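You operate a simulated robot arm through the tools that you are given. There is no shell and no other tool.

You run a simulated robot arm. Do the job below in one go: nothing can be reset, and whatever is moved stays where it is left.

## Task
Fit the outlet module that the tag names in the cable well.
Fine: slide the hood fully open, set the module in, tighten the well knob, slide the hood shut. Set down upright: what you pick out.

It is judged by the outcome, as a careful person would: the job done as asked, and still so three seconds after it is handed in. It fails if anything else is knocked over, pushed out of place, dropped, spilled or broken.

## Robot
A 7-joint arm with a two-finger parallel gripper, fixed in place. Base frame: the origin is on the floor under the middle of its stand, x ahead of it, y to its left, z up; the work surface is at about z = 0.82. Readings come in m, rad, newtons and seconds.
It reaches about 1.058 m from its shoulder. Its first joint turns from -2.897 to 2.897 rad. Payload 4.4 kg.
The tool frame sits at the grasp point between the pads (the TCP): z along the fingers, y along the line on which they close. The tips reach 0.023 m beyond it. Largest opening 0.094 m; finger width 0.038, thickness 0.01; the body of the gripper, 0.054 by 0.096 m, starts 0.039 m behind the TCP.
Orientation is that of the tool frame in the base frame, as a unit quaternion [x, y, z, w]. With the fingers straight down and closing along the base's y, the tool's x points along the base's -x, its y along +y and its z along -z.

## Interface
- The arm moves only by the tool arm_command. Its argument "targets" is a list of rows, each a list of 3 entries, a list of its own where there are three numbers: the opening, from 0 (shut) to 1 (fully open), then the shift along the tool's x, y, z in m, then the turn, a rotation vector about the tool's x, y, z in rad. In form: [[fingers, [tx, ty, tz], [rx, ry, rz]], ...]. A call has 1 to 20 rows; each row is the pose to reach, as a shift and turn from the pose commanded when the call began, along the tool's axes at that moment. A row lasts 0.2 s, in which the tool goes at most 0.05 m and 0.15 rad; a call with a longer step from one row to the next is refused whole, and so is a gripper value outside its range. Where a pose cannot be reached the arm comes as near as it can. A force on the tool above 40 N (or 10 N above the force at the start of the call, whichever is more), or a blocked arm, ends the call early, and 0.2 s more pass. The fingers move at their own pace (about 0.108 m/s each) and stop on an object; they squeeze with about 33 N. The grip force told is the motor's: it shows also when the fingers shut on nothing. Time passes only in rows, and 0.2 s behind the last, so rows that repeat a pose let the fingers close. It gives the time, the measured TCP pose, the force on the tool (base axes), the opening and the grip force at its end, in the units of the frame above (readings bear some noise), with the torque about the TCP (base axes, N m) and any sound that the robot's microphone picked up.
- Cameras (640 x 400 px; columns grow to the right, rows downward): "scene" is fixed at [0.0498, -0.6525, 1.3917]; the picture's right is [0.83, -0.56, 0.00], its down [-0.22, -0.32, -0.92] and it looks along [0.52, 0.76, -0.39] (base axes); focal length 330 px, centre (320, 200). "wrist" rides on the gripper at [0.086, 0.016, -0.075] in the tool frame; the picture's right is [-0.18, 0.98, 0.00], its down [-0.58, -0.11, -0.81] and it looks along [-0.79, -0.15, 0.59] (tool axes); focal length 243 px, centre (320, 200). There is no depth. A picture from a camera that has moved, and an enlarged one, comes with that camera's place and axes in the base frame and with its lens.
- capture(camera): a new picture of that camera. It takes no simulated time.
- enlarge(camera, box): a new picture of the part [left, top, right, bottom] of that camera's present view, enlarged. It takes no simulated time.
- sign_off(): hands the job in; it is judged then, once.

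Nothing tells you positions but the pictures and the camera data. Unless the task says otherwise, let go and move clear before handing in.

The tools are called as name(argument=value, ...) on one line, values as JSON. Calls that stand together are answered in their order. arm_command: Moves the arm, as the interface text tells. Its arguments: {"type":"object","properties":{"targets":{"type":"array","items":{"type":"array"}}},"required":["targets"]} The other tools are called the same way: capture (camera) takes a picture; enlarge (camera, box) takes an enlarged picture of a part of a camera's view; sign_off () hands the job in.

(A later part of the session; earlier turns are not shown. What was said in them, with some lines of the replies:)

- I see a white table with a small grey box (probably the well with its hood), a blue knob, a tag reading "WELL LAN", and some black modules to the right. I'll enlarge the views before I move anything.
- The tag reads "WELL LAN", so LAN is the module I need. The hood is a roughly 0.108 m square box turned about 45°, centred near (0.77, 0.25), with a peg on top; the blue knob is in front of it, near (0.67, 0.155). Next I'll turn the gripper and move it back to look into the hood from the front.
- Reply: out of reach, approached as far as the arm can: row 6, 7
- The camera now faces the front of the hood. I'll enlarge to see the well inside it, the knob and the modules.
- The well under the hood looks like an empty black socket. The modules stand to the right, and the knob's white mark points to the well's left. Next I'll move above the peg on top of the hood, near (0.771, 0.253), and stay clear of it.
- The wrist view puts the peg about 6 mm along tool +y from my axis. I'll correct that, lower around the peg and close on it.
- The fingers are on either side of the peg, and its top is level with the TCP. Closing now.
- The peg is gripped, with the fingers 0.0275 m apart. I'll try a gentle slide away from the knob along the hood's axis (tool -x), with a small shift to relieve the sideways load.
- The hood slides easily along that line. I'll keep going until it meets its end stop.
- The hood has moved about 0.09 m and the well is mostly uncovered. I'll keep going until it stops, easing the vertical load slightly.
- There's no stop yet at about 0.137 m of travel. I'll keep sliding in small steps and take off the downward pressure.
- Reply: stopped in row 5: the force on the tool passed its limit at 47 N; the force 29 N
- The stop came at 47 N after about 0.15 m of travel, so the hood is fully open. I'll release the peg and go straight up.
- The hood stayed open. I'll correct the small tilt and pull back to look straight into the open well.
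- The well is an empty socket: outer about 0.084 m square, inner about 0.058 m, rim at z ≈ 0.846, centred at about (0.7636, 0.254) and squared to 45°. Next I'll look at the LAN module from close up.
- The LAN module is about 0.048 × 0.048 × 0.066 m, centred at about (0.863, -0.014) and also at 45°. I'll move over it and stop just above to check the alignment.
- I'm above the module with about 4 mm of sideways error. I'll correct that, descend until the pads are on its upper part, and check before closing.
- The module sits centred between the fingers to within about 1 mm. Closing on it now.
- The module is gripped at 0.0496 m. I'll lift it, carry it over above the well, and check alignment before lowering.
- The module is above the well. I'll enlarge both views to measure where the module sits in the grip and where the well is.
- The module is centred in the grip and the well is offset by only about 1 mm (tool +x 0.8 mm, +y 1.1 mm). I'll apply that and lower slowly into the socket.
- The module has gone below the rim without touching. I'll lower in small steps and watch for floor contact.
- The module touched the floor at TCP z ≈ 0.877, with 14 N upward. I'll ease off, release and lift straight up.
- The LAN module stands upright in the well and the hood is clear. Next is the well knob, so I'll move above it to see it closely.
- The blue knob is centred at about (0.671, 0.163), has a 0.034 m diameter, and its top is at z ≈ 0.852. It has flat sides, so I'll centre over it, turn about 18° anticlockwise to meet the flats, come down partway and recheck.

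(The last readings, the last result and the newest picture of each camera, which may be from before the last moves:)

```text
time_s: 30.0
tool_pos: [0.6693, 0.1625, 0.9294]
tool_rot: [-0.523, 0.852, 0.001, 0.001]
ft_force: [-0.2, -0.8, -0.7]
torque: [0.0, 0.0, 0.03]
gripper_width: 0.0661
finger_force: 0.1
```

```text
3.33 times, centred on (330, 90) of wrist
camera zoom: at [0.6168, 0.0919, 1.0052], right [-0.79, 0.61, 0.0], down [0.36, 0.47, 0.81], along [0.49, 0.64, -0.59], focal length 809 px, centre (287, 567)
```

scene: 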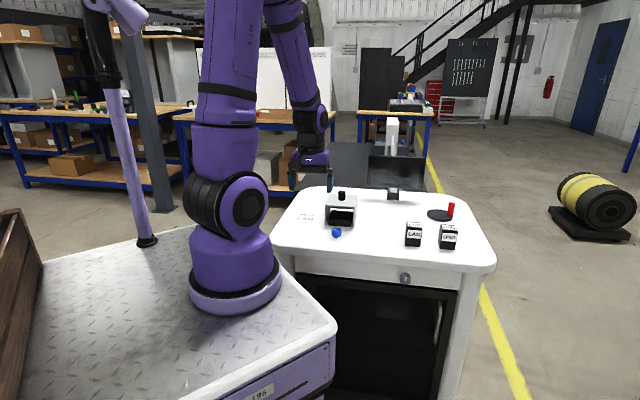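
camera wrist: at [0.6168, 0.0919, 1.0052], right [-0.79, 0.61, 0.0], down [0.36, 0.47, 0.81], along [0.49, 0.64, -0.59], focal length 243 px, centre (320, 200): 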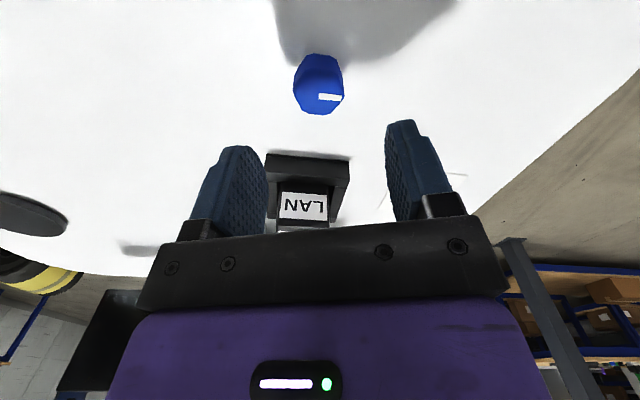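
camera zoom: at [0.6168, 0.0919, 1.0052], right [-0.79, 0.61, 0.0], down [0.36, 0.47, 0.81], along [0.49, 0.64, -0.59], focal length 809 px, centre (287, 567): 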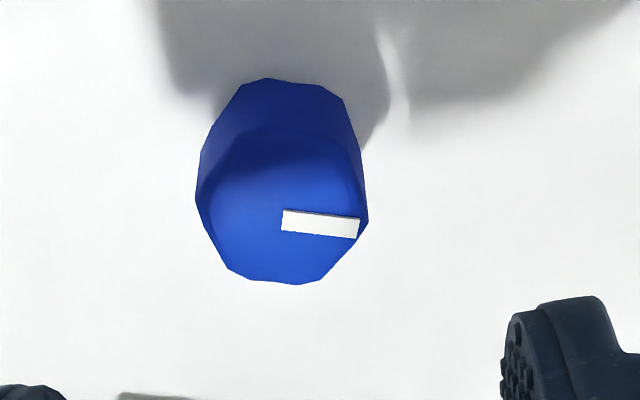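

I'm centred on the knob to within 0.5 mm, with the flats square to the fingers. Descending around it now.

arm_command(targets=[[0.7, [0, 0, 0.02], [0, 0, 0]], [0.7, [0, 0, 0.045], [0, 0, 0]], [0.7, [0, 0, 0.065], [0, 0, 0]], [0.7, [0, 0, 0.078], [0, 0, 0]], [0.7, [0, 0, 0.078], [0, 0, 0]]])

capture(camera="wrist")

enlarge(camera="scene", box=[305, 175, 385, 245])

```text
time_s: 31.2
tool_pos: [0.6709, 0.1611, 0.8529]
tool_rot: [-0.522, 0.853, 0.0, 0.001]
ft_force: [-0.1, 0.1, -0.2]
torque: [0.01, 0.02, 0.01]
gripper_width: 0.0657
finger_force: 0.0
```

```text
taken
camera wrist: at [0.6179, 0.0919, 0.9283], right [-0.79, 0.61, 0.0], down [0.36, 0.47, 0.81], along [0.49, 0.64, -0.59], focal length 243 px, centre (320, 200)
```

wrist: 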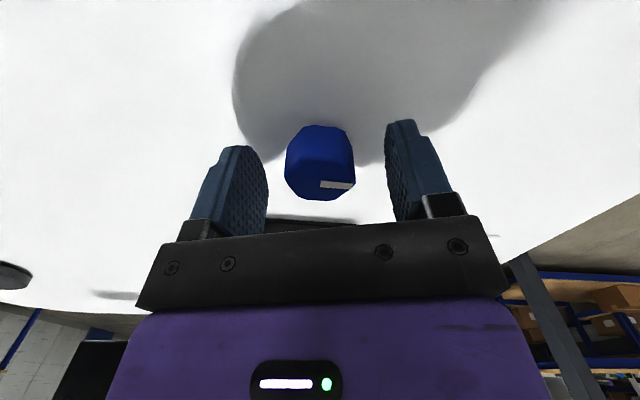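

```text
5.71 times, centred on (345, 210) of scene
camera zoom: at [0.0498, -0.6525, 1.3917], right [0.83, -0.56, 0.0], down [-0.22, -0.32, -0.92], along [0.52, 0.76, -0.39], focal length 1886 px, centre (177, 143)
```

zoom: 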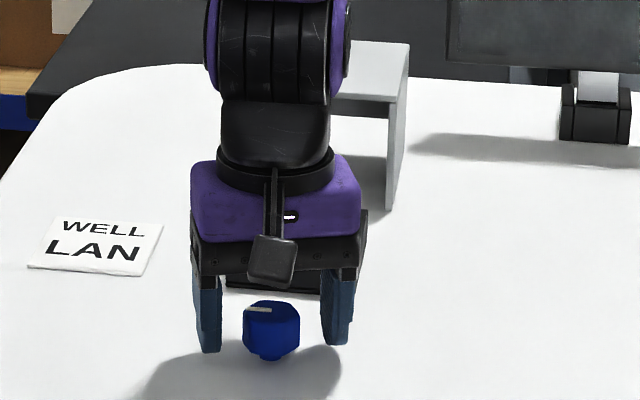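

The fingers are around the knob. I'll go 3 mm deeper and close on it.

arm_command(targets=[[0.7, [0, 0, 0.003], [0, 0, 0]], [0, [0, 0, 0.003], [0, 0, 0]], [0, [0, 0, 0.003], [0, 0, 0]], [0, [0, 0, 0.003], [0, 0, 0]]])

```text
time_s: 32.2
tool_pos: [0.6721, 0.1618, 0.8498]
tool_rot: [-0.522, 0.853, 0.001, 0.0]
ft_force: [-4.6, 1.2, 3.6]
torque: [-0.08, 0.13, -0.13]
gripper_width: 0.0333
finger_force: 45.7
```

The knob is gripped at 0.033 m. I'll turn it clockwise as seen from above (positive about tool z) and watch the torque.

arm_command(targets=[[0, [0, 0, 0], [0, 0, 0.1]], [0, [0, 0, 0], [0, 0, 0.2]], [0, [0, 0, 0], [0, 0, 0.3]], [0, [0, 0, 0], [0, 0, 0.4]]])

capture(camera="wrist")

```text
time_s: 33.2
tool_pos: [0.6706, 0.1634, 0.8482]
tool_rot: [-0.342, 0.94, 0.0, 0.001]
ft_force: [-3.1, 9.3, 4.1]
torque: [-0.22, 0.69, -0.02]
gripper_width: 0.0332
finger_force: 45.5
```

```text
taken
camera wrist: at [0.5947, 0.1187, 0.9252], right [-0.49, 0.87, 0.0], down [0.51, 0.29, 0.81], along [0.7, 0.4, -0.59], focal length 243 px, centre (320, 200)
```

wrist: 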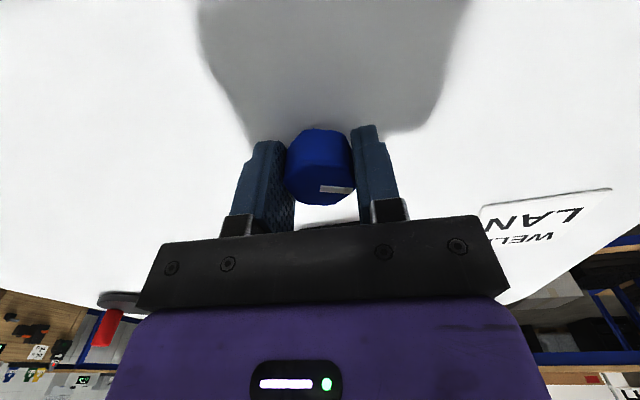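

The knob turns with the gripper and little torque. Continuing clockwise.

arm_command(targets=[[0, [0, 0, 0], [0, 0, 0.1]], [0, [0, 0, 0], [0, 0, 0.2]], [0, [0, 0, 0], [0, 0, 0.3]], [0, [0, 0, 0], [0, 0, 0.4]], [0, [0, 0, 0], [0, 0, 0.5]]])

capture(camera="wrist")

```text
time_s: 34.4
tool_pos: [0.6709, 0.1628, 0.8494]
tool_rot: [-0.099, 0.995, 0.001, 0.0]
ft_force: [-6.2, 18.9, 3.4]
torque: [0.27, 0.29, 0.04]
gripper_width: 0.0331
finger_force: 45.0
```

```text
taken
camera wrist: at [0.5833, 0.161, 0.9253], right [-0.01, 1.0, 0.0], down [0.59, 0.01, 0.81], along [0.81, 0.01, -0.59], focal length 243 px, centre (320, 200)
```

wrist: 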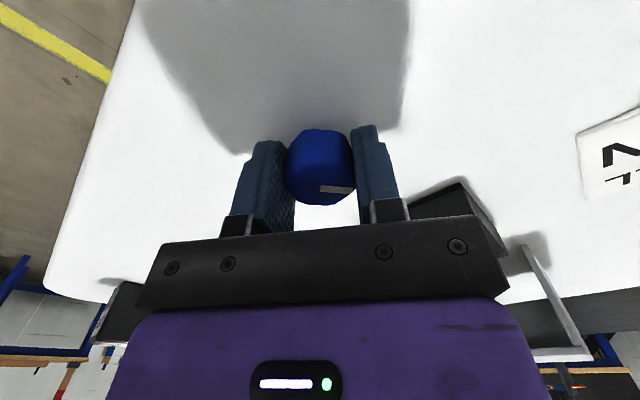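

The knob is still turning, but the side load is at about 19 N along tool y. I'll shift 1 mm to relieve it and keep turning.

arm_command(targets=[[0, [0, 0.001, 0], [0, 0, 0]], [0, [0, 0.001, 0], [0, 0, 0.1]], [0, [0, 0.001, 0], [0, 0, 0.2]], [0, [0, 0.001, 0], [0, 0, 0.3]]])

capture(camera="wrist")

enlarge(camera="scene", box=[305, 175, 385, 245])

```text
time_s: 35.4
tool_pos: [0.6719, 0.1636, 0.8483]
tool_rot: [0.052, 0.999, 0.001, 0.001]
ft_force: [-3.6, 15.2, 14.2]
torque: [0.07, 0.94, 0.04]
gripper_width: 0.0334
finger_force: 44.6
```

```text
taken
camera wrist: at [0.5868, 0.1873, 0.9252], right [0.28, 0.96, 0.0], down [0.57, -0.17, 0.81], along [0.77, -0.23, -0.59], focal length 243 px, centre (320, 200)
```

wrist: 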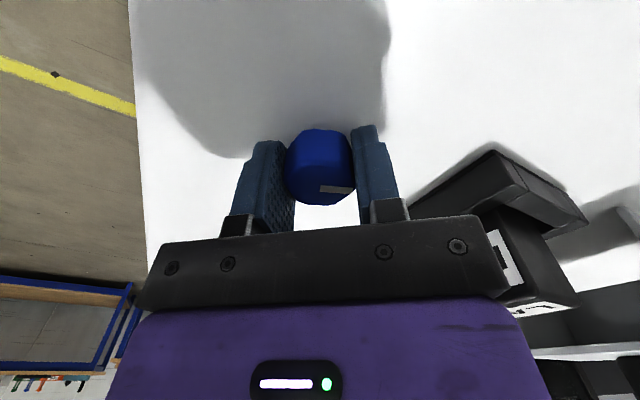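

```text
5.71 times, centred on (345, 210) of scene
camera zoom: at [0.0498, -0.6525, 1.3917], right [0.83, -0.56, 0.0], down [-0.22, -0.32, -0.92], along [0.52, 0.76, -0.39], focal length 1886 px, centre (177, 143)
```

zoom: 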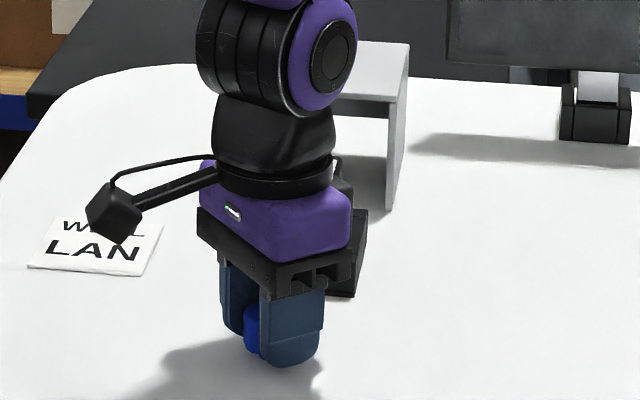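

Turned about 69° so far. I'll relieve the side and vertical load a little and keep turning clockwise.

arm_command(targets=[[0, [0, 0.001, -0.0008], [0, 0, 0]], [0, [0, 0.001, -0.0008], [0, 0, 0.1]], [0, [0, 0.001, -0.0008], [0, 0, 0.2]], [0, [0, 0.001, -0.0008], [0, 0, 0.3]]])

capture(camera="wrist")

```text
time_s: 36.4
tool_pos: [0.6714, 0.1631, 0.8493]
tool_rot: [0.2, 0.98, 0.002, 0.0]
ft_force: [0.8, 7.1, 8.8]
torque: [-0.46, 0.43, 0.02]
gripper_width: 0.0333
finger_force: 44.6
```

```text
taken
camera wrist: at [0.5981, 0.2114, 0.9253], right [0.55, 0.83, 0.0], down [0.49, -0.33, 0.81], along [0.67, -0.45, -0.59], focal length 243 px, centre (320, 200)
```

wrist: 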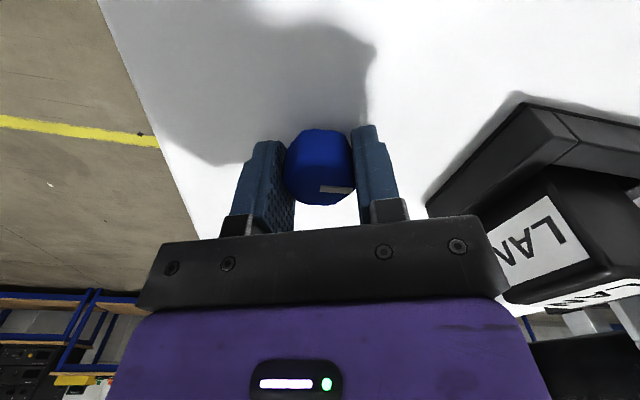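

About 86° turned and still no stop. Continuing.

arm_command(targets=[[0, [0, 0.0005, -0.0005], [0, 0, 0.1]], [0, [0, 0.0005, -0.0005], [0, 0, 0.2]], [0, [0, 0.0005, -0.0005], [0, 0, 0.3]]])

capture(camera="wrist")

enlarge(camera="scene", box=[305, 175, 385, 245])

```text
time_s: 37.2
tool_pos: [0.6722, 0.1636, 0.8493]
tool_rot: [0.344, 0.939, 0.0, 0.0]
ft_force: [0.3, -2.4, -16.1]
torque: [-0.11, -0.68, -0.03]
gripper_width: 0.0332
finger_force: 45.5
```

```text
taken
camera wrist: at [0.616, 0.2311, 0.9254], right [0.78, 0.63, 0.0], down [0.37, -0.46, 0.81], along [0.51, -0.63, -0.59], focal length 243 px, centre (320, 200)
```

wrist: 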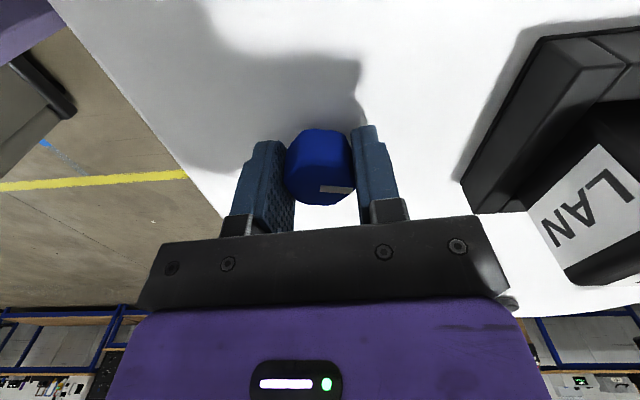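

```text
5.71 times, centred on (345, 210) of scene
camera zoom: at [0.0498, -0.6525, 1.3917], right [0.83, -0.56, 0.0], down [-0.22, -0.32, -0.92], along [0.52, 0.76, -0.39], focal length 1886 px, centre (177, 143)
```

zoom: 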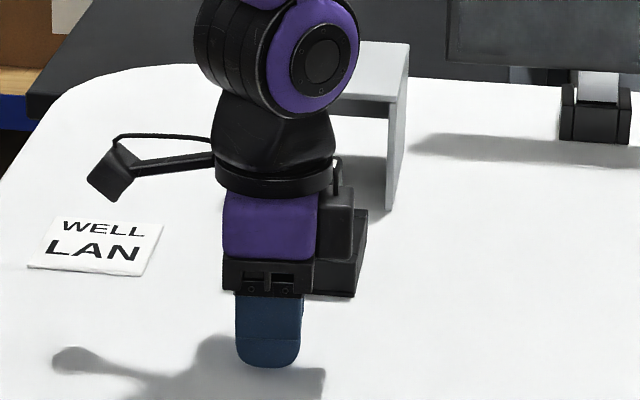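

About 103° turned and still free. I'll ease the vertical load and carry on a little further.

arm_command(targets=[[0, [0, 0, 0.0005], [0, 0, 0.08]], [0, [0, 0, 0.0005], [0, 0, 0.16]], [0, [0, 0, 0.0005], [0, 0, 0.24]], [0, [0, 0, 0.0005], [0, 0, 0.32]]])

capture(camera="wrist")

```text
time_s: 38.2
tool_pos: [0.6719, 0.1638, 0.8494]
tool_rot: [0.489, 0.872, 0.0, 0.001]
ft_force: [-1.1, -10.3, -19.1]
torque: [-0.31, 0.06, 0.0]
gripper_width: 0.033
finger_force: 44.6
```

```text
taken
camera wrist: at [0.6405, 0.2452, 0.9254], right [0.93, 0.35, 0.0], down [0.21, -0.55, 0.81], along [0.29, -0.75, -0.59], focal length 243 px, centre (320, 200)
```

wrist: 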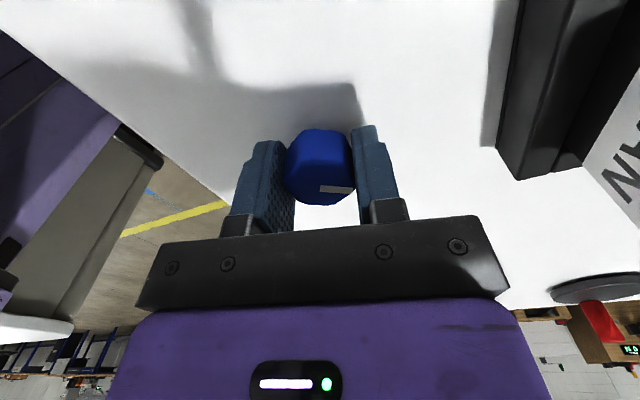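

About 121° turned. I'll lower slightly to relieve the downward pull and turn a bit more before regripping.

arm_command(targets=[[0, [0, -0.0005, 0.001], [0, 0, 0]], [0, [0, -0.0005, 0.001], [0, 0, 0.08]], [0, [0, -0.0005, 0.001], [0, 0, 0.16]], [0, [0, -0.0005, 0.001], [0, 0, 0.24]]])

capture(camera="wrist")

enlarge(camera="scene", box=[305, 165, 385, 245])

```text
time_s: 39.2
tool_pos: [0.6699, 0.1634, 0.8496]
tool_rot: [0.591, 0.807, 0.001, 0.001]
ft_force: [0.9, -14.4, 11.7]
torque: [-0.7, 0.5, -0.01]
gripper_width: 0.0331
finger_force: 45.1
```

```text
taken
camera wrist: at [0.6608, 0.2503, 0.9255], right [0.99, 0.12, 0.0], down [0.07, -0.59, 0.81], along [0.1, -0.8, -0.59], focal length 243 px, centre (320, 200)
```

wrist: 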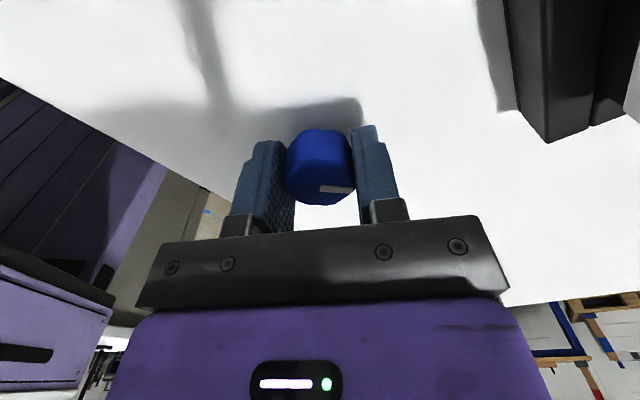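

```text
5.00 times, centred on (345, 205) of scene
camera zoom: at [0.0498, -0.6525, 1.3917], right [0.83, -0.56, 0.0], down [-0.22, -0.32, -0.92], along [0.52, 0.76, -0.39], focal length 1651 px, centre (195, 175)
```

zoom: 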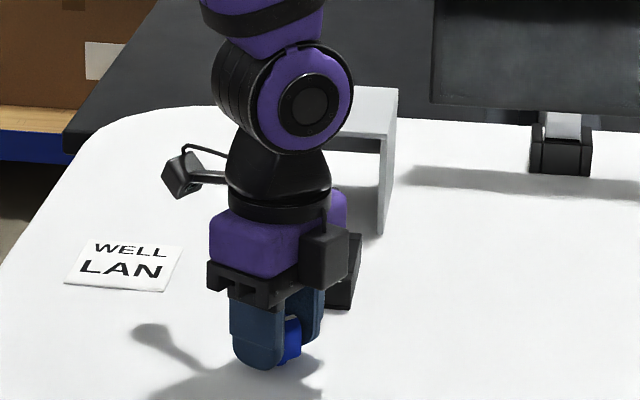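

About 135° turned and the knob still turns freely, so it needs more than one grip. I'll open, turn back anticlockwise about the knob by four flats (144°), then regrip.

arm_command(targets=[[0.65, [0, 0, -0.001], [0, 0, 0]], [0.65, [0, 0, -0.001], [0, 0, 0]], [0.65, [0, 0, -0.001], [0, 0, -0.148]], [0.65, [0, 0, -0.001], [0, 0, -0.296]], [0.65, [0, 0, -0.001], [0, 0, -0.444]], [0.65, [0, 0, -0.001], [0, 0, -0.591]], [0.65, [0, 0, -0.001], [0, 0, -0.739]], [0.65, [0, 0, -0.001], [0, 0, -0.887]], [0.65, [0, 0, -0.001], [0, 0, -1.035]], [0.65, [0, 0, -0.001], [0, 0, -1.183]], [0.65, [0, 0, -0.001], [0, 0, -1.33]], [0.65, [0, 0, -0.001], [0, 0, -1.478]], [0.65, [0, 0, -0.001], [0, 0, -1.626]], [0.65, [0, 0, -0.001], [0, 0, -1.774]], [0.65, [0, 0, -0.001], [0, 0, -1.922]], [0.65, [0, 0, -0.001], [0, 0, -2.07]], [0.65, [0, 0, -0.001], [0, 0, -2.217]], [0.65, [0, 0, -0.001], [0, 0, -2.365]], [0.65, [0, 0, -0.001], [0, 0, -2.513]], [0.65, [0, 0, -0.001], [0, 0, -2.513]]])

capture(camera="wrist")

enlarge(camera="scene", box=[305, 165, 385, 245])

```text
time_s: 43.4
tool_pos: [0.6718, 0.163, 0.8495]
tool_rot: [-0.586, 0.811, 0.001, 0.0]
ft_force: [0.4, 0.9, 0.1]
torque: [0.0, 0.01, 0.02]
gripper_width: 0.0609
finger_force: 0.0
```

```text
taken
camera wrist: at [0.6288, 0.0862, 0.9252], right [-0.88, 0.48, 0.0], down [0.28, 0.52, 0.81], along [0.39, 0.71, -0.59], focal length 243 px, centre (320, 200)
```

wrist: 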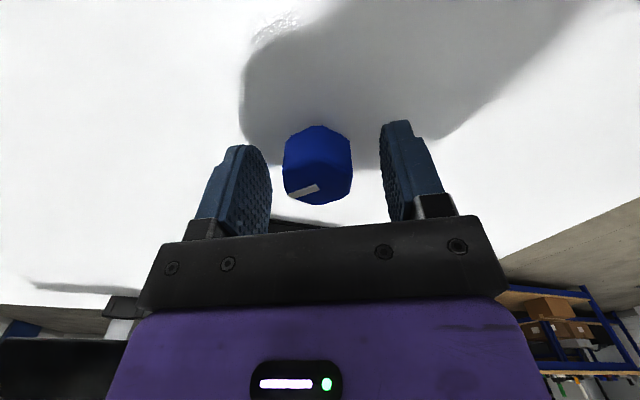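

```text
5.00 times, centred on (345, 205) of scene
camera zoom: at [0.0498, -0.6525, 1.3917], right [0.83, -0.56, 0.0], down [-0.22, -0.32, -0.92], along [0.52, 0.76, -0.39], focal length 1651 px, centre (195, 175)
```

zoom: 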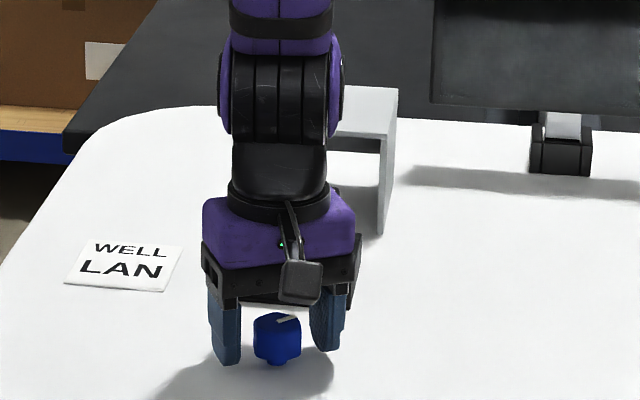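

The knob kept its turned position, with the mark now pointing to the far right. I'll regrip and keep turning clockwise.

arm_command(targets=[[0, [0, 0, 0], [0, 0, 0]], [0, [0, 0, 0], [0, 0, 0]], [0, [0, 0, 0], [0, 0, 0]], [0, [0, 0, 0], [0, 0, 0.1]], [0, [0, 0, 0], [0, 0, 0.2]], [0, [0, 0, 0], [0, 0, 0.3]], [0, [0, 0, 0], [0, 0, 0.4]]])

capture(camera="wrist")

```text
time_s: 45.0
tool_pos: [0.6721, 0.163, 0.8494]
tool_rot: [-0.412, 0.911, -0.001, 0.001]
ft_force: [16.0, -8.6, 10.5]
torque: [-1.01, 0.22, -0.01]
gripper_width: 0.0331
finger_force: 44.8
```

```text
taken
camera wrist: at [0.6029, 0.1085, 0.9251], right [-0.62, 0.79, 0.0], down [0.46, 0.36, 0.81], along [0.64, 0.5, -0.59], focal length 243 px, centre (320, 200)
```

wrist: 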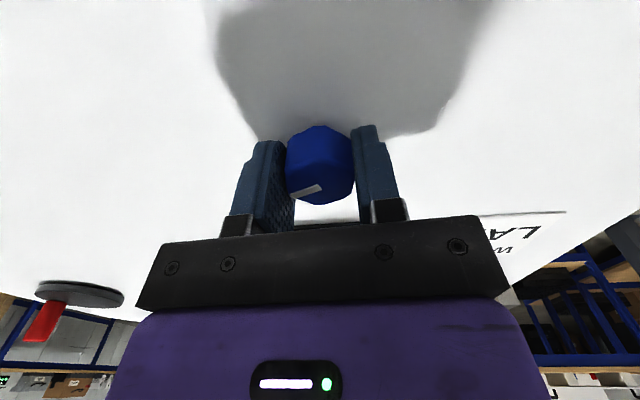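

About 158° in total. I'll relieve the side load and keep turning.

arm_command(targets=[[0, [0, -0.001, -0.0005], [0, 0, 0]], [0, [0, -0.001, -0.0005], [0, 0, 0.1]], [0, [0, -0.001, -0.0005], [0, 0, 0.2]], [0, [0, -0.001, -0.0005], [0, 0, 0.3]], [0, [0, -0.001, -0.0005], [0, 0, 0.4]]])

capture(camera="wrist")

```text
time_s: 46.2
tool_pos: [0.6736, 0.1629, 0.849]
tool_rot: [-0.224, 0.975, -0.001, -0.001]
ft_force: [12.0, -7.4, -30.5]
torque: [-0.04, -0.56, 1.28]
gripper_width: 0.0329
finger_force: 44.8
```

```text
taken
camera wrist: at [0.5877, 0.1394, 0.9255], right [-0.26, 0.96, 0.0], down [0.57, 0.16, 0.81], along [0.78, 0.21, -0.59], focal length 243 px, centre (320, 200)
```

wrist: 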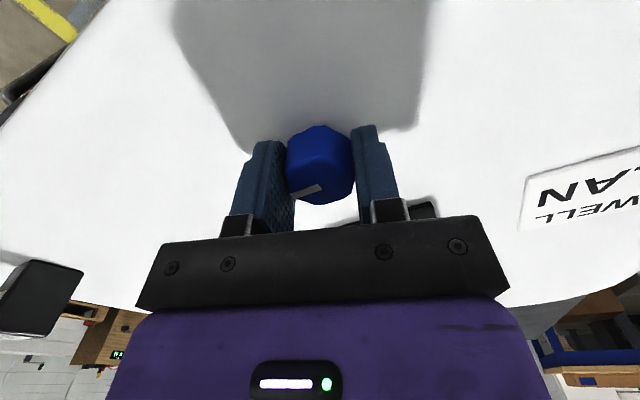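

Torque about z has jumped to 1.28 N m after about 180° of total turning, so the knob has reached its stop. I'll nudge it slightly to confirm, easing the vertical load.

arm_command(targets=[[0, [0, -0.0007, 0.001], [0, 0, 0.0]], [0, [0, -0.0007, 0.001], [0, 0, 0.04]]])

capture(camera="wrist")

```text
time_s: 46.8
tool_pos: [0.673, 0.1625, 0.8494]
tool_rot: [-0.205, 0.979, 0.001, 0.0]
ft_force: [6.8, -5.9, -1.9]
torque: [-0.28, 0.12, 1.65]
gripper_width: 0.0334
finger_force: 45.0
```

```text
taken
camera wrist: at [0.587, 0.1428, 0.9252], right [-0.23, 0.97, 0.0], down [0.58, 0.13, 0.81], along [0.79, 0.18, -0.59], focal length 243 px, centre (320, 200)
```

wrist: 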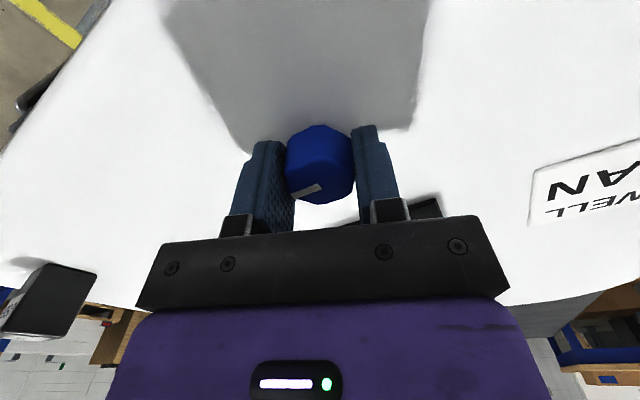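

The stop is confirmed: torque rose to 1.65 N m with no further knob travel. I'll release and lift straight up.

arm_command(targets=[[0.65, [0, 0, 0], [0, 0, 0]], [0.65, [0, 0, 0], [0, 0, 0]], [0.65, [0, 0, 0], [0, 0, 0]], [0.65, [0, 0, -0.02], [0, 0, 0]], [0.65, [0, 0, -0.06], [0, 0, 0]], [0.65, [0, 0, -0.1], [0, 0, 0]], [0.65, [0, 0, -0.14], [0, 0, 0]], [0.65, [0, 0, -0.16], [0, 0, 0]], [0.65, [0, 0, -0.16], [0, 0, 0]]])

capture(camera="wrist")

enlarge(camera="scene", box=[305, 165, 385, 245])

```text
time_s: 48.8
tool_pos: [0.6707, 0.1633, 1.0085]
tool_rot: [-0.205, 0.979, 0.0, 0.0]
ft_force: [-0.8, 0.4, 0.2]
torque: [-0.02, 0.0, -0.01]
gripper_width: 0.0612
finger_force: 0.2
```

```text
taken
camera wrist: at [0.5858, 0.143, 1.0852], right [-0.23, 0.97, 0.0], down [0.58, 0.13, 0.81], along [0.79, 0.18, -0.59], focal length 243 px, centre (320, 200)
```

wrist: 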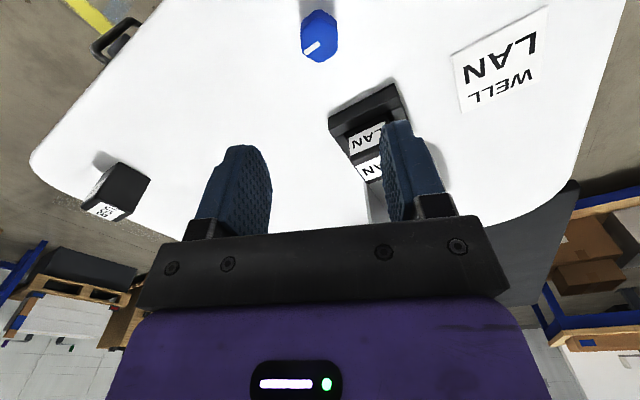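

```text
5.00 times, centred on (345, 205) of scene
camera zoom: at [0.0498, -0.6525, 1.3917], right [0.83, -0.56, 0.0], down [-0.22, -0.32, -0.92], along [0.52, 0.76, -0.39], focal length 1651 px, centre (195, 175)
```

zoom: 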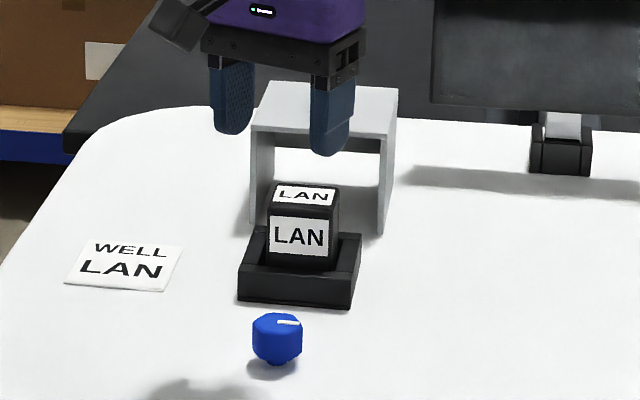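

The mark has turned 180° and the LAN module is still upright in the well. Next I'll go back above the hood's peg at about (0.873, 0.3635), turned to 45°.

arm_command(targets=[[0.65, [-0.038, 0.0146, 0], [0, 0, -0.053]], [0.65, [-0.0759, 0.0291, 0], [0, 0, -0.106]], [0.65, [-0.1139, 0.0437, 0], [0, 0, -0.16]], [0.65, [-0.1518, 0.0583, 0], [0, 0, -0.213]], [0.65, [-0.1898, 0.0729, 0], [0, 0, -0.266]], [0.65, [-0.2277, 0.0874, 0], [0, 0, -0.319]], [0.65, [-0.2657, 0.102, 0], [0, 0, -0.3725]], [0.65, [-0.2657, 0.102, 0], [0, 0, -0.3725]]])

capture(camera="wrist")

enlarge(camera="wrist", box=[260, 10, 380, 130])

```text
time_s: 50.6
tool_pos: [0.8736, 0.3633, 1.0075]
tool_rot: [-0.383, 0.924, 0.0, -0.001]
ft_force: [-0.7, -0.1, 0.5]
torque: [-0.02, 0.01, -0.04]
gripper_width: 0.0613
finger_force: 0.0
```

```text
taken
camera wrist: at [0.8011, 0.3136, 1.0836], right [-0.57, 0.82, 0.0], down [0.49, 0.33, 0.81], along [0.67, 0.46, -0.59], focal length 243 px, centre (320, 200)
```

wrist: 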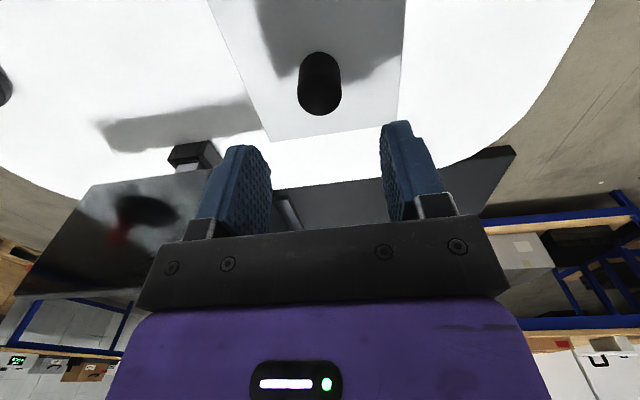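

```text
3.33 times, centred on (320, 70) of wrist
camera zoom: at [0.8011, 0.3136, 1.0836], right [-0.57, 0.82, 0.0], down [0.49, 0.33, 0.81], along [0.67, 0.46, -0.59], focal length 809 px, centre (320, 633)
```

zoom: 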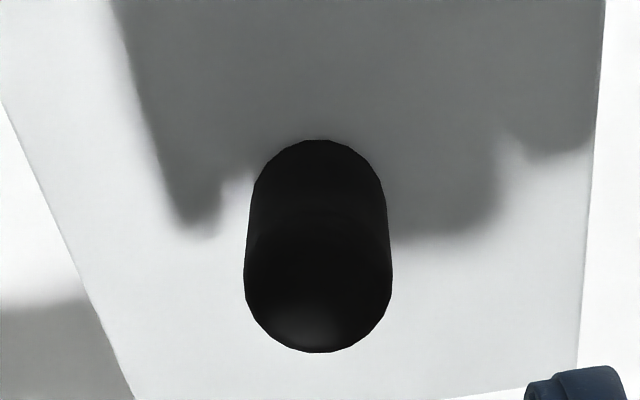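

The peg is centred within about 2 mm. Descending and gripping it.

arm_command(targets=[[0.65, [0.002, 0.0005, 0.02], [0, 0, 0]], [0.65, [0.002, 0.0005, 0.045], [0, 0, 0]], [0.65, [0.002, 0.0005, 0.065], [0, 0, 0]], [0.65, [0.002, 0.0005, 0.072], [0, 0, 0]], [0.65, [0.002, 0.0005, 0.072], [0, 0, 0]], [0, [0.002, 0.0005, 0.072], [0, 0, 0]], [0, [0.002, 0.0005, 0.072], [0, 0, 0]], [0, [0.002, 0.0005, 0.072], [0, 0, 0]]])

capture(camera="wrist")

```text
time_s: 52.4
tool_pos: [0.8703, 0.3619, 0.9371]
tool_rot: [-0.383, 0.924, 0.0, 0.0]
ft_force: [-9.9, 9.5, -3.5]
torque: [-0.35, -0.41, 0.05]
gripper_width: 0.0275
finger_force: 45.0
```

```text
taken
camera wrist: at [0.7988, 0.312, 1.0129], right [-0.57, 0.82, 0.0], down [0.49, 0.33, 0.81], along [0.66, 0.46, -0.59], focal length 243 px, centre (320, 200)
```

wrist: 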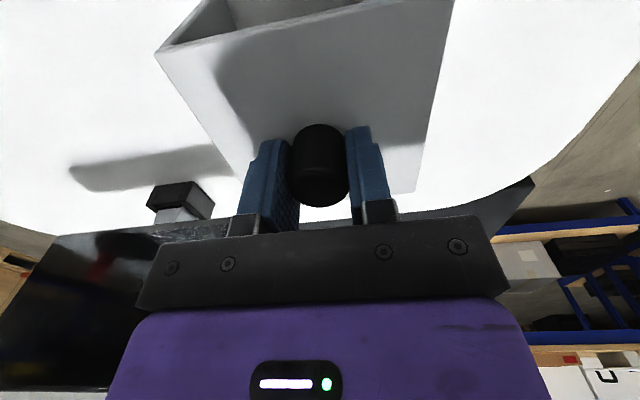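

The peg is gripped. I'll slide the hood 0.06 m toward the well, then check its clearance over the module before going further.

arm_command(targets=[[0, [0, 0.0008, 0], [0, 0, 0]], [0, [0.0075, 0.0008, 0], [0, 0, 0]], [0, [0.015, 0.0008, 0], [0, 0, 0]], [0, [0.0225, 0.0008, 0], [0, 0, 0]], [0, [0.03, 0.0008, 0], [0, 0, 0]], [0, [0.0375, 0.0008, 0], [0, 0, 0]], [0, [0.045, 0.0008, 0], [0, 0, 0]], [0, [0.0525, 0.0008, 0], [0, 0, 0]], [0, [0.06, 0.0008, 0], [0, 0, 0]]])

capture(camera="wrist")

enlarge(camera="scene", box=[315, 165, 375, 235])

```text
time_s: 54.4
tool_pos: [0.8301, 0.3205, 0.9373]
tool_rot: [-0.383, 0.924, 0.001, 0.001]
ft_force: [-12.9, 13.2, -7.7]
torque: [-0.47, -0.16, -0.19]
gripper_width: 0.0275
finger_force: 44.6
```

```text
taken
camera wrist: at [0.7573, 0.2706, 1.0128], right [-0.56, 0.83, 0.0], down [0.49, 0.33, 0.81], along [0.67, 0.46, -0.59], focal length 243 px, centre (320, 200)
```

wrist: 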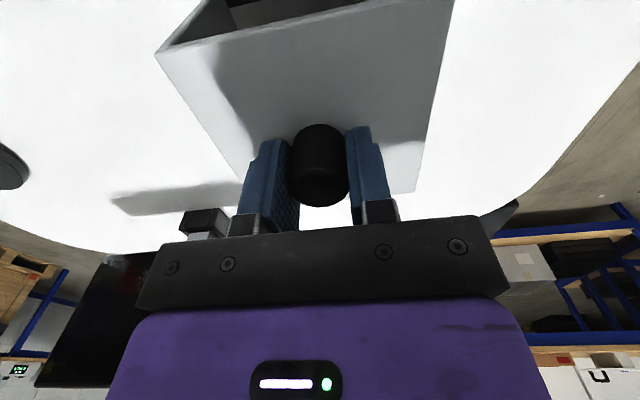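

```text
5.71 times, centred on (345, 200) of scene
camera zoom: at [0.0498, -0.6525, 1.3917], right [0.83, -0.56, 0.0], down [-0.22, -0.32, -0.92], along [0.52, 0.76, -0.39], focal length 1886 px, centre (177, 200)
```

zoom: 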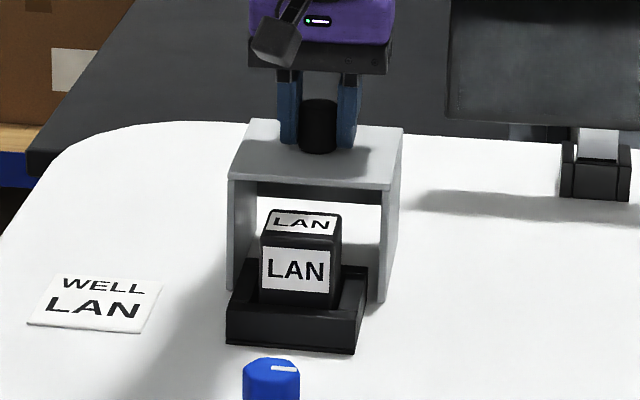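

The hood's top plate clears the module by about 9 mm. I'll relieve the side load and continue sliding it shut.

arm_command(targets=[[0, [0, 0.0012, 0.0003], [0, 0, 0]], [0, [0.006, 0.0012, 0.0003], [0, 0, 0]], [0, [0.012, 0.0012, 0.0003], [0, 0, 0]], [0, [0.018, 0.0012, 0.0003], [0, 0, 0]], [0, [0.024, 0.0012, 0.0003], [0, 0, 0]], [0, [0.03, 0.0012, 0.0003], [0, 0, 0]], [0, [0.036, 0.0012, 0.0003], [0, 0, 0]]])

enlarge(camera="scene", box=[315, 165, 375, 235])

```text
time_s: 56.0
tool_pos: [0.8046, 0.2939, 0.9375]
tool_rot: [-0.382, 0.924, 0.0, 0.0]
ft_force: [-1.2, 1.9, -5.5]
torque: [0.5, 0.31, 0.0]
gripper_width: 0.0277
finger_force: 45.5
```

```text
5.71 times, centred on (345, 200) of scene
camera zoom: at [0.0498, -0.6525, 1.3917], right [0.83, -0.56, 0.0], down [-0.22, -0.32, -0.92], along [0.52, 0.76, -0.39], focal length 1886 px, centre (177, 200)
```

zoom: 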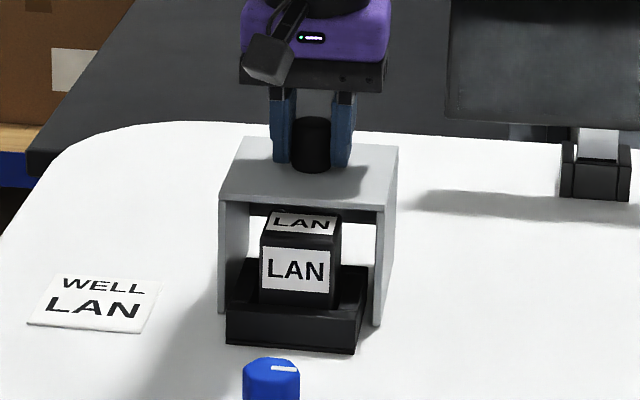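

The hood is passing over the module cleanly, with low forces. I'll continue to the closed stop.

arm_command(targets=[[0, [0.006, 0, 0.0002], [0, 0, 0]], [0, [0.012, 0, 0.0002], [0, 0, 0]], [0, [0.018, 0, 0.0002], [0, 0, 0]], [0, [0.024, 0, 0.0002], [0, 0, 0]], [0, [0.03, 0, 0.0002], [0, 0, 0]], [0, [0.036, 0, 0.0002], [0, 0, 0]], [0, [0.041, 0, 0.0002], [0, 0, 0]], [0, [0.046, 0, 0.0002], [0, 0, 0]]])

enlarge(camera="scene", box=[315, 165, 375, 235])

```text
time_s: 57.8
tool_pos: [0.7709, 0.2623, 0.9367]
tool_rot: [-0.383, 0.924, -0.001, 0.0]
ft_force: [-0.2, 0.1, 2.2]
torque: [-0.59, -0.3, 0.08]
gripper_width: 0.0276
finger_force: 45.2
```

```text
5.71 times, centred on (345, 200) of scene
camera zoom: at [0.0498, -0.6525, 1.3917], right [0.83, -0.56, 0.0], down [-0.22, -0.32, -0.92], along [0.52, 0.76, -0.39], focal length 1886 px, centre (177, 200)
```

zoom: 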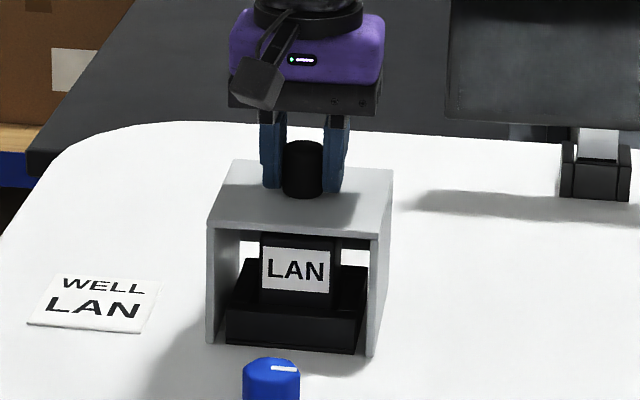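

About 8 mm remain to the original closed position. I'll finish in small steps until it meets the stop.

arm_command(targets=[[0, [0.003, 0, 0], [0, 0, 0]], [0, [0.006, 0, 0], [0, 0, 0]], [0, [0.008, 0, 0], [0, 0, 0]], [0, [0.01, 0, 0], [0, 0, 0]], [0, [0.012, 0, 0], [0, 0, 0]]])

enlarge(camera="scene", box=[315, 165, 375, 235])

```text
time_s: 59.0
tool_pos: [0.7643, 0.2561, 0.9366]
tool_rot: [-0.382, 0.924, 0.001, 0.003]
ft_force: [22.4, 8.5, 4.9]
torque: [0.38, 0.26, 0.12]
gripper_width: 0.0272
finger_force: 44.8
```

```text
5.71 times, centred on (345, 200) of scene
camera zoom: at [0.0498, -0.6525, 1.3917], right [0.83, -0.56, 0.0], down [-0.22, -0.32, -0.92], along [0.52, 0.76, -0.39], focal length 1886 px, centre (177, 200)
```

zoom: 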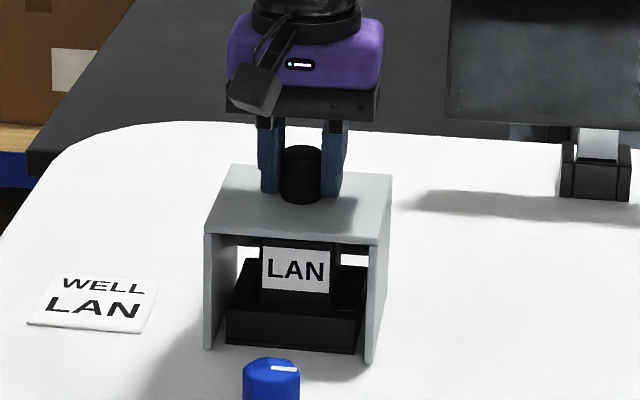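

The hood is at its closed stop (about 22 N of resistance) and the picture matches its original closed position. I'll release, rise straight up and back away.

arm_command(targets=[[0.65, [0, 0, 0], [0, 0, 0]], [0.65, [0, 0, 0], [0, 0, 0]], [0.65, [0, 0, 0], [0, 0, 0]], [0.65, [0, 0, -0.02], [0, 0, 0]], [0.65, [0, 0, -0.06], [0, 0, 0]], [0.65, [0, 0, -0.1], [0, 0, 0]], [0.65, [0, 0, -0.13], [0, 0, 0]], [0.65, [0.04, 0, -0.14], [0, 0, 0]], [0.65, [0.08, 0, -0.14], [0, 0, 0]], [0.65, [0.12, 0, -0.14], [0, 0, 0]], [0.65, [0.15, 0, -0.14], [0, 0, 0]], [0.65, [0.15, 0, -0.14], [0, 0, 0]]])

capture(camera="wrist")

enlarge(camera="scene", box=[280, 150, 480, 260])

enlarge(camera="scene", box=[315, 165, 375, 235])

```text
time_s: 61.6
tool_pos: [0.6556, 0.1456, 1.0764]
tool_rot: [-0.382, 0.924, 0.001, 0.0]
ft_force: [0.1, 0.3, 0.8]
torque: [0.0, 0.01, 0.0]
gripper_width: 0.061
finger_force: 0.0
```

```text
taken
camera wrist: at [0.584, 0.0965, 1.1514], right [-0.56, 0.83, 0.0], down [0.49, 0.33, 0.81], along [0.67, 0.46, -0.59], focal length 243 px, centre (320, 200)
```

wrist: 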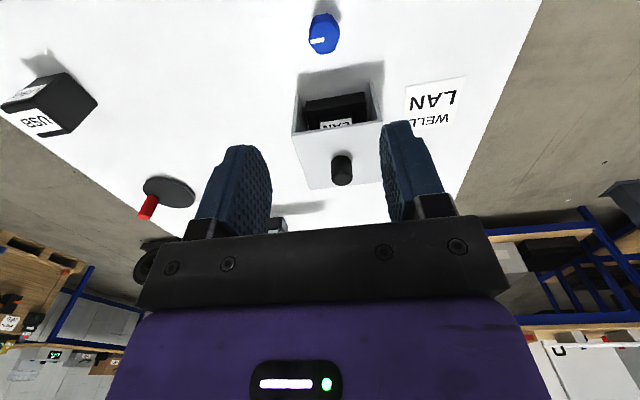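

```text
3.20 times, centred on (380, 205) of scene
camera zoom: at [0.0498, -0.6525, 1.3917], right [0.83, -0.56, 0.0], down [-0.22, -0.32, -0.92], along [0.52, 0.76, -0.39], focal length 1056 px, centre (128, 184)
```

zoom: 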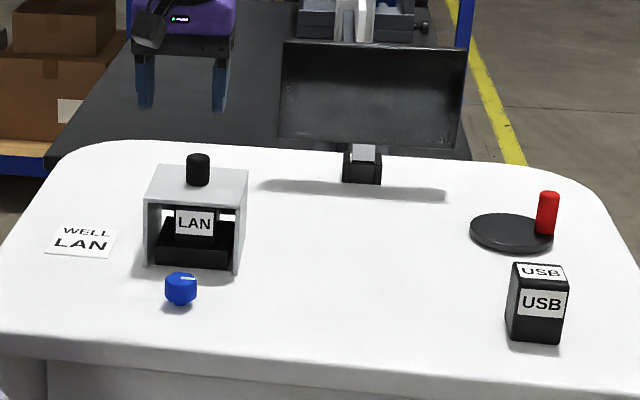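

```text
5.71 times, centred on (345, 200) of scene
camera zoom: at [0.0498, -0.6525, 1.3917], right [0.83, -0.56, 0.0], down [-0.22, -0.32, -0.92], along [0.52, 0.76, -0.39], focal length 1886 px, centre (177, 200)
```

zoom: 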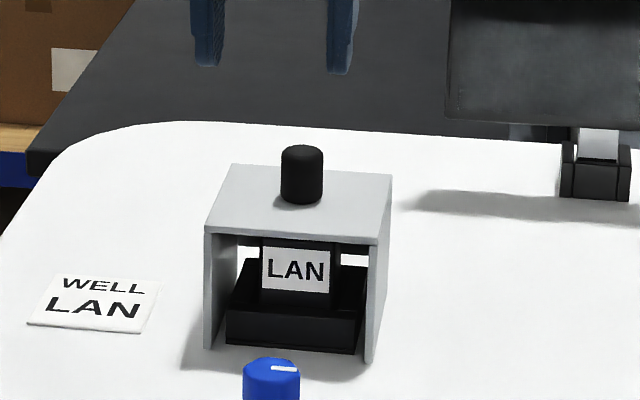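

The LAN module is upright in the well, the knob is turned 180° to its stop, and the hood is shut. The USB module, disk and monitor look undisturbed, and the arm is clear and empty, so I'm handing in.

sign_off()

```text
The job is handed in.
```

The LAN module, the one the tag names, is fitted in the cable well, and the job is handed in.

- **Hood opened:** I slid it about 0.15 m back until it met its end stop.
- **Module set in:** I lowered it upright into the well until it touched the floor. It stayed in place after I let go.
- **Knob tightened:** I turned it clockwise about 180° over two grips. It then hit a firm stop, with torque rising to about 1.65 N m.
- **Hood shut:** I slid it back over the module to its closed stop, and the last picture matches its starting position.

The well was empty when I opened it, so the LAN module was the only thing I picked up. In the last pictures the USB module, the disk with the red peg, the monitor and the tag look undisturbed. I let go of the hood and moved the arm clear before handing in.
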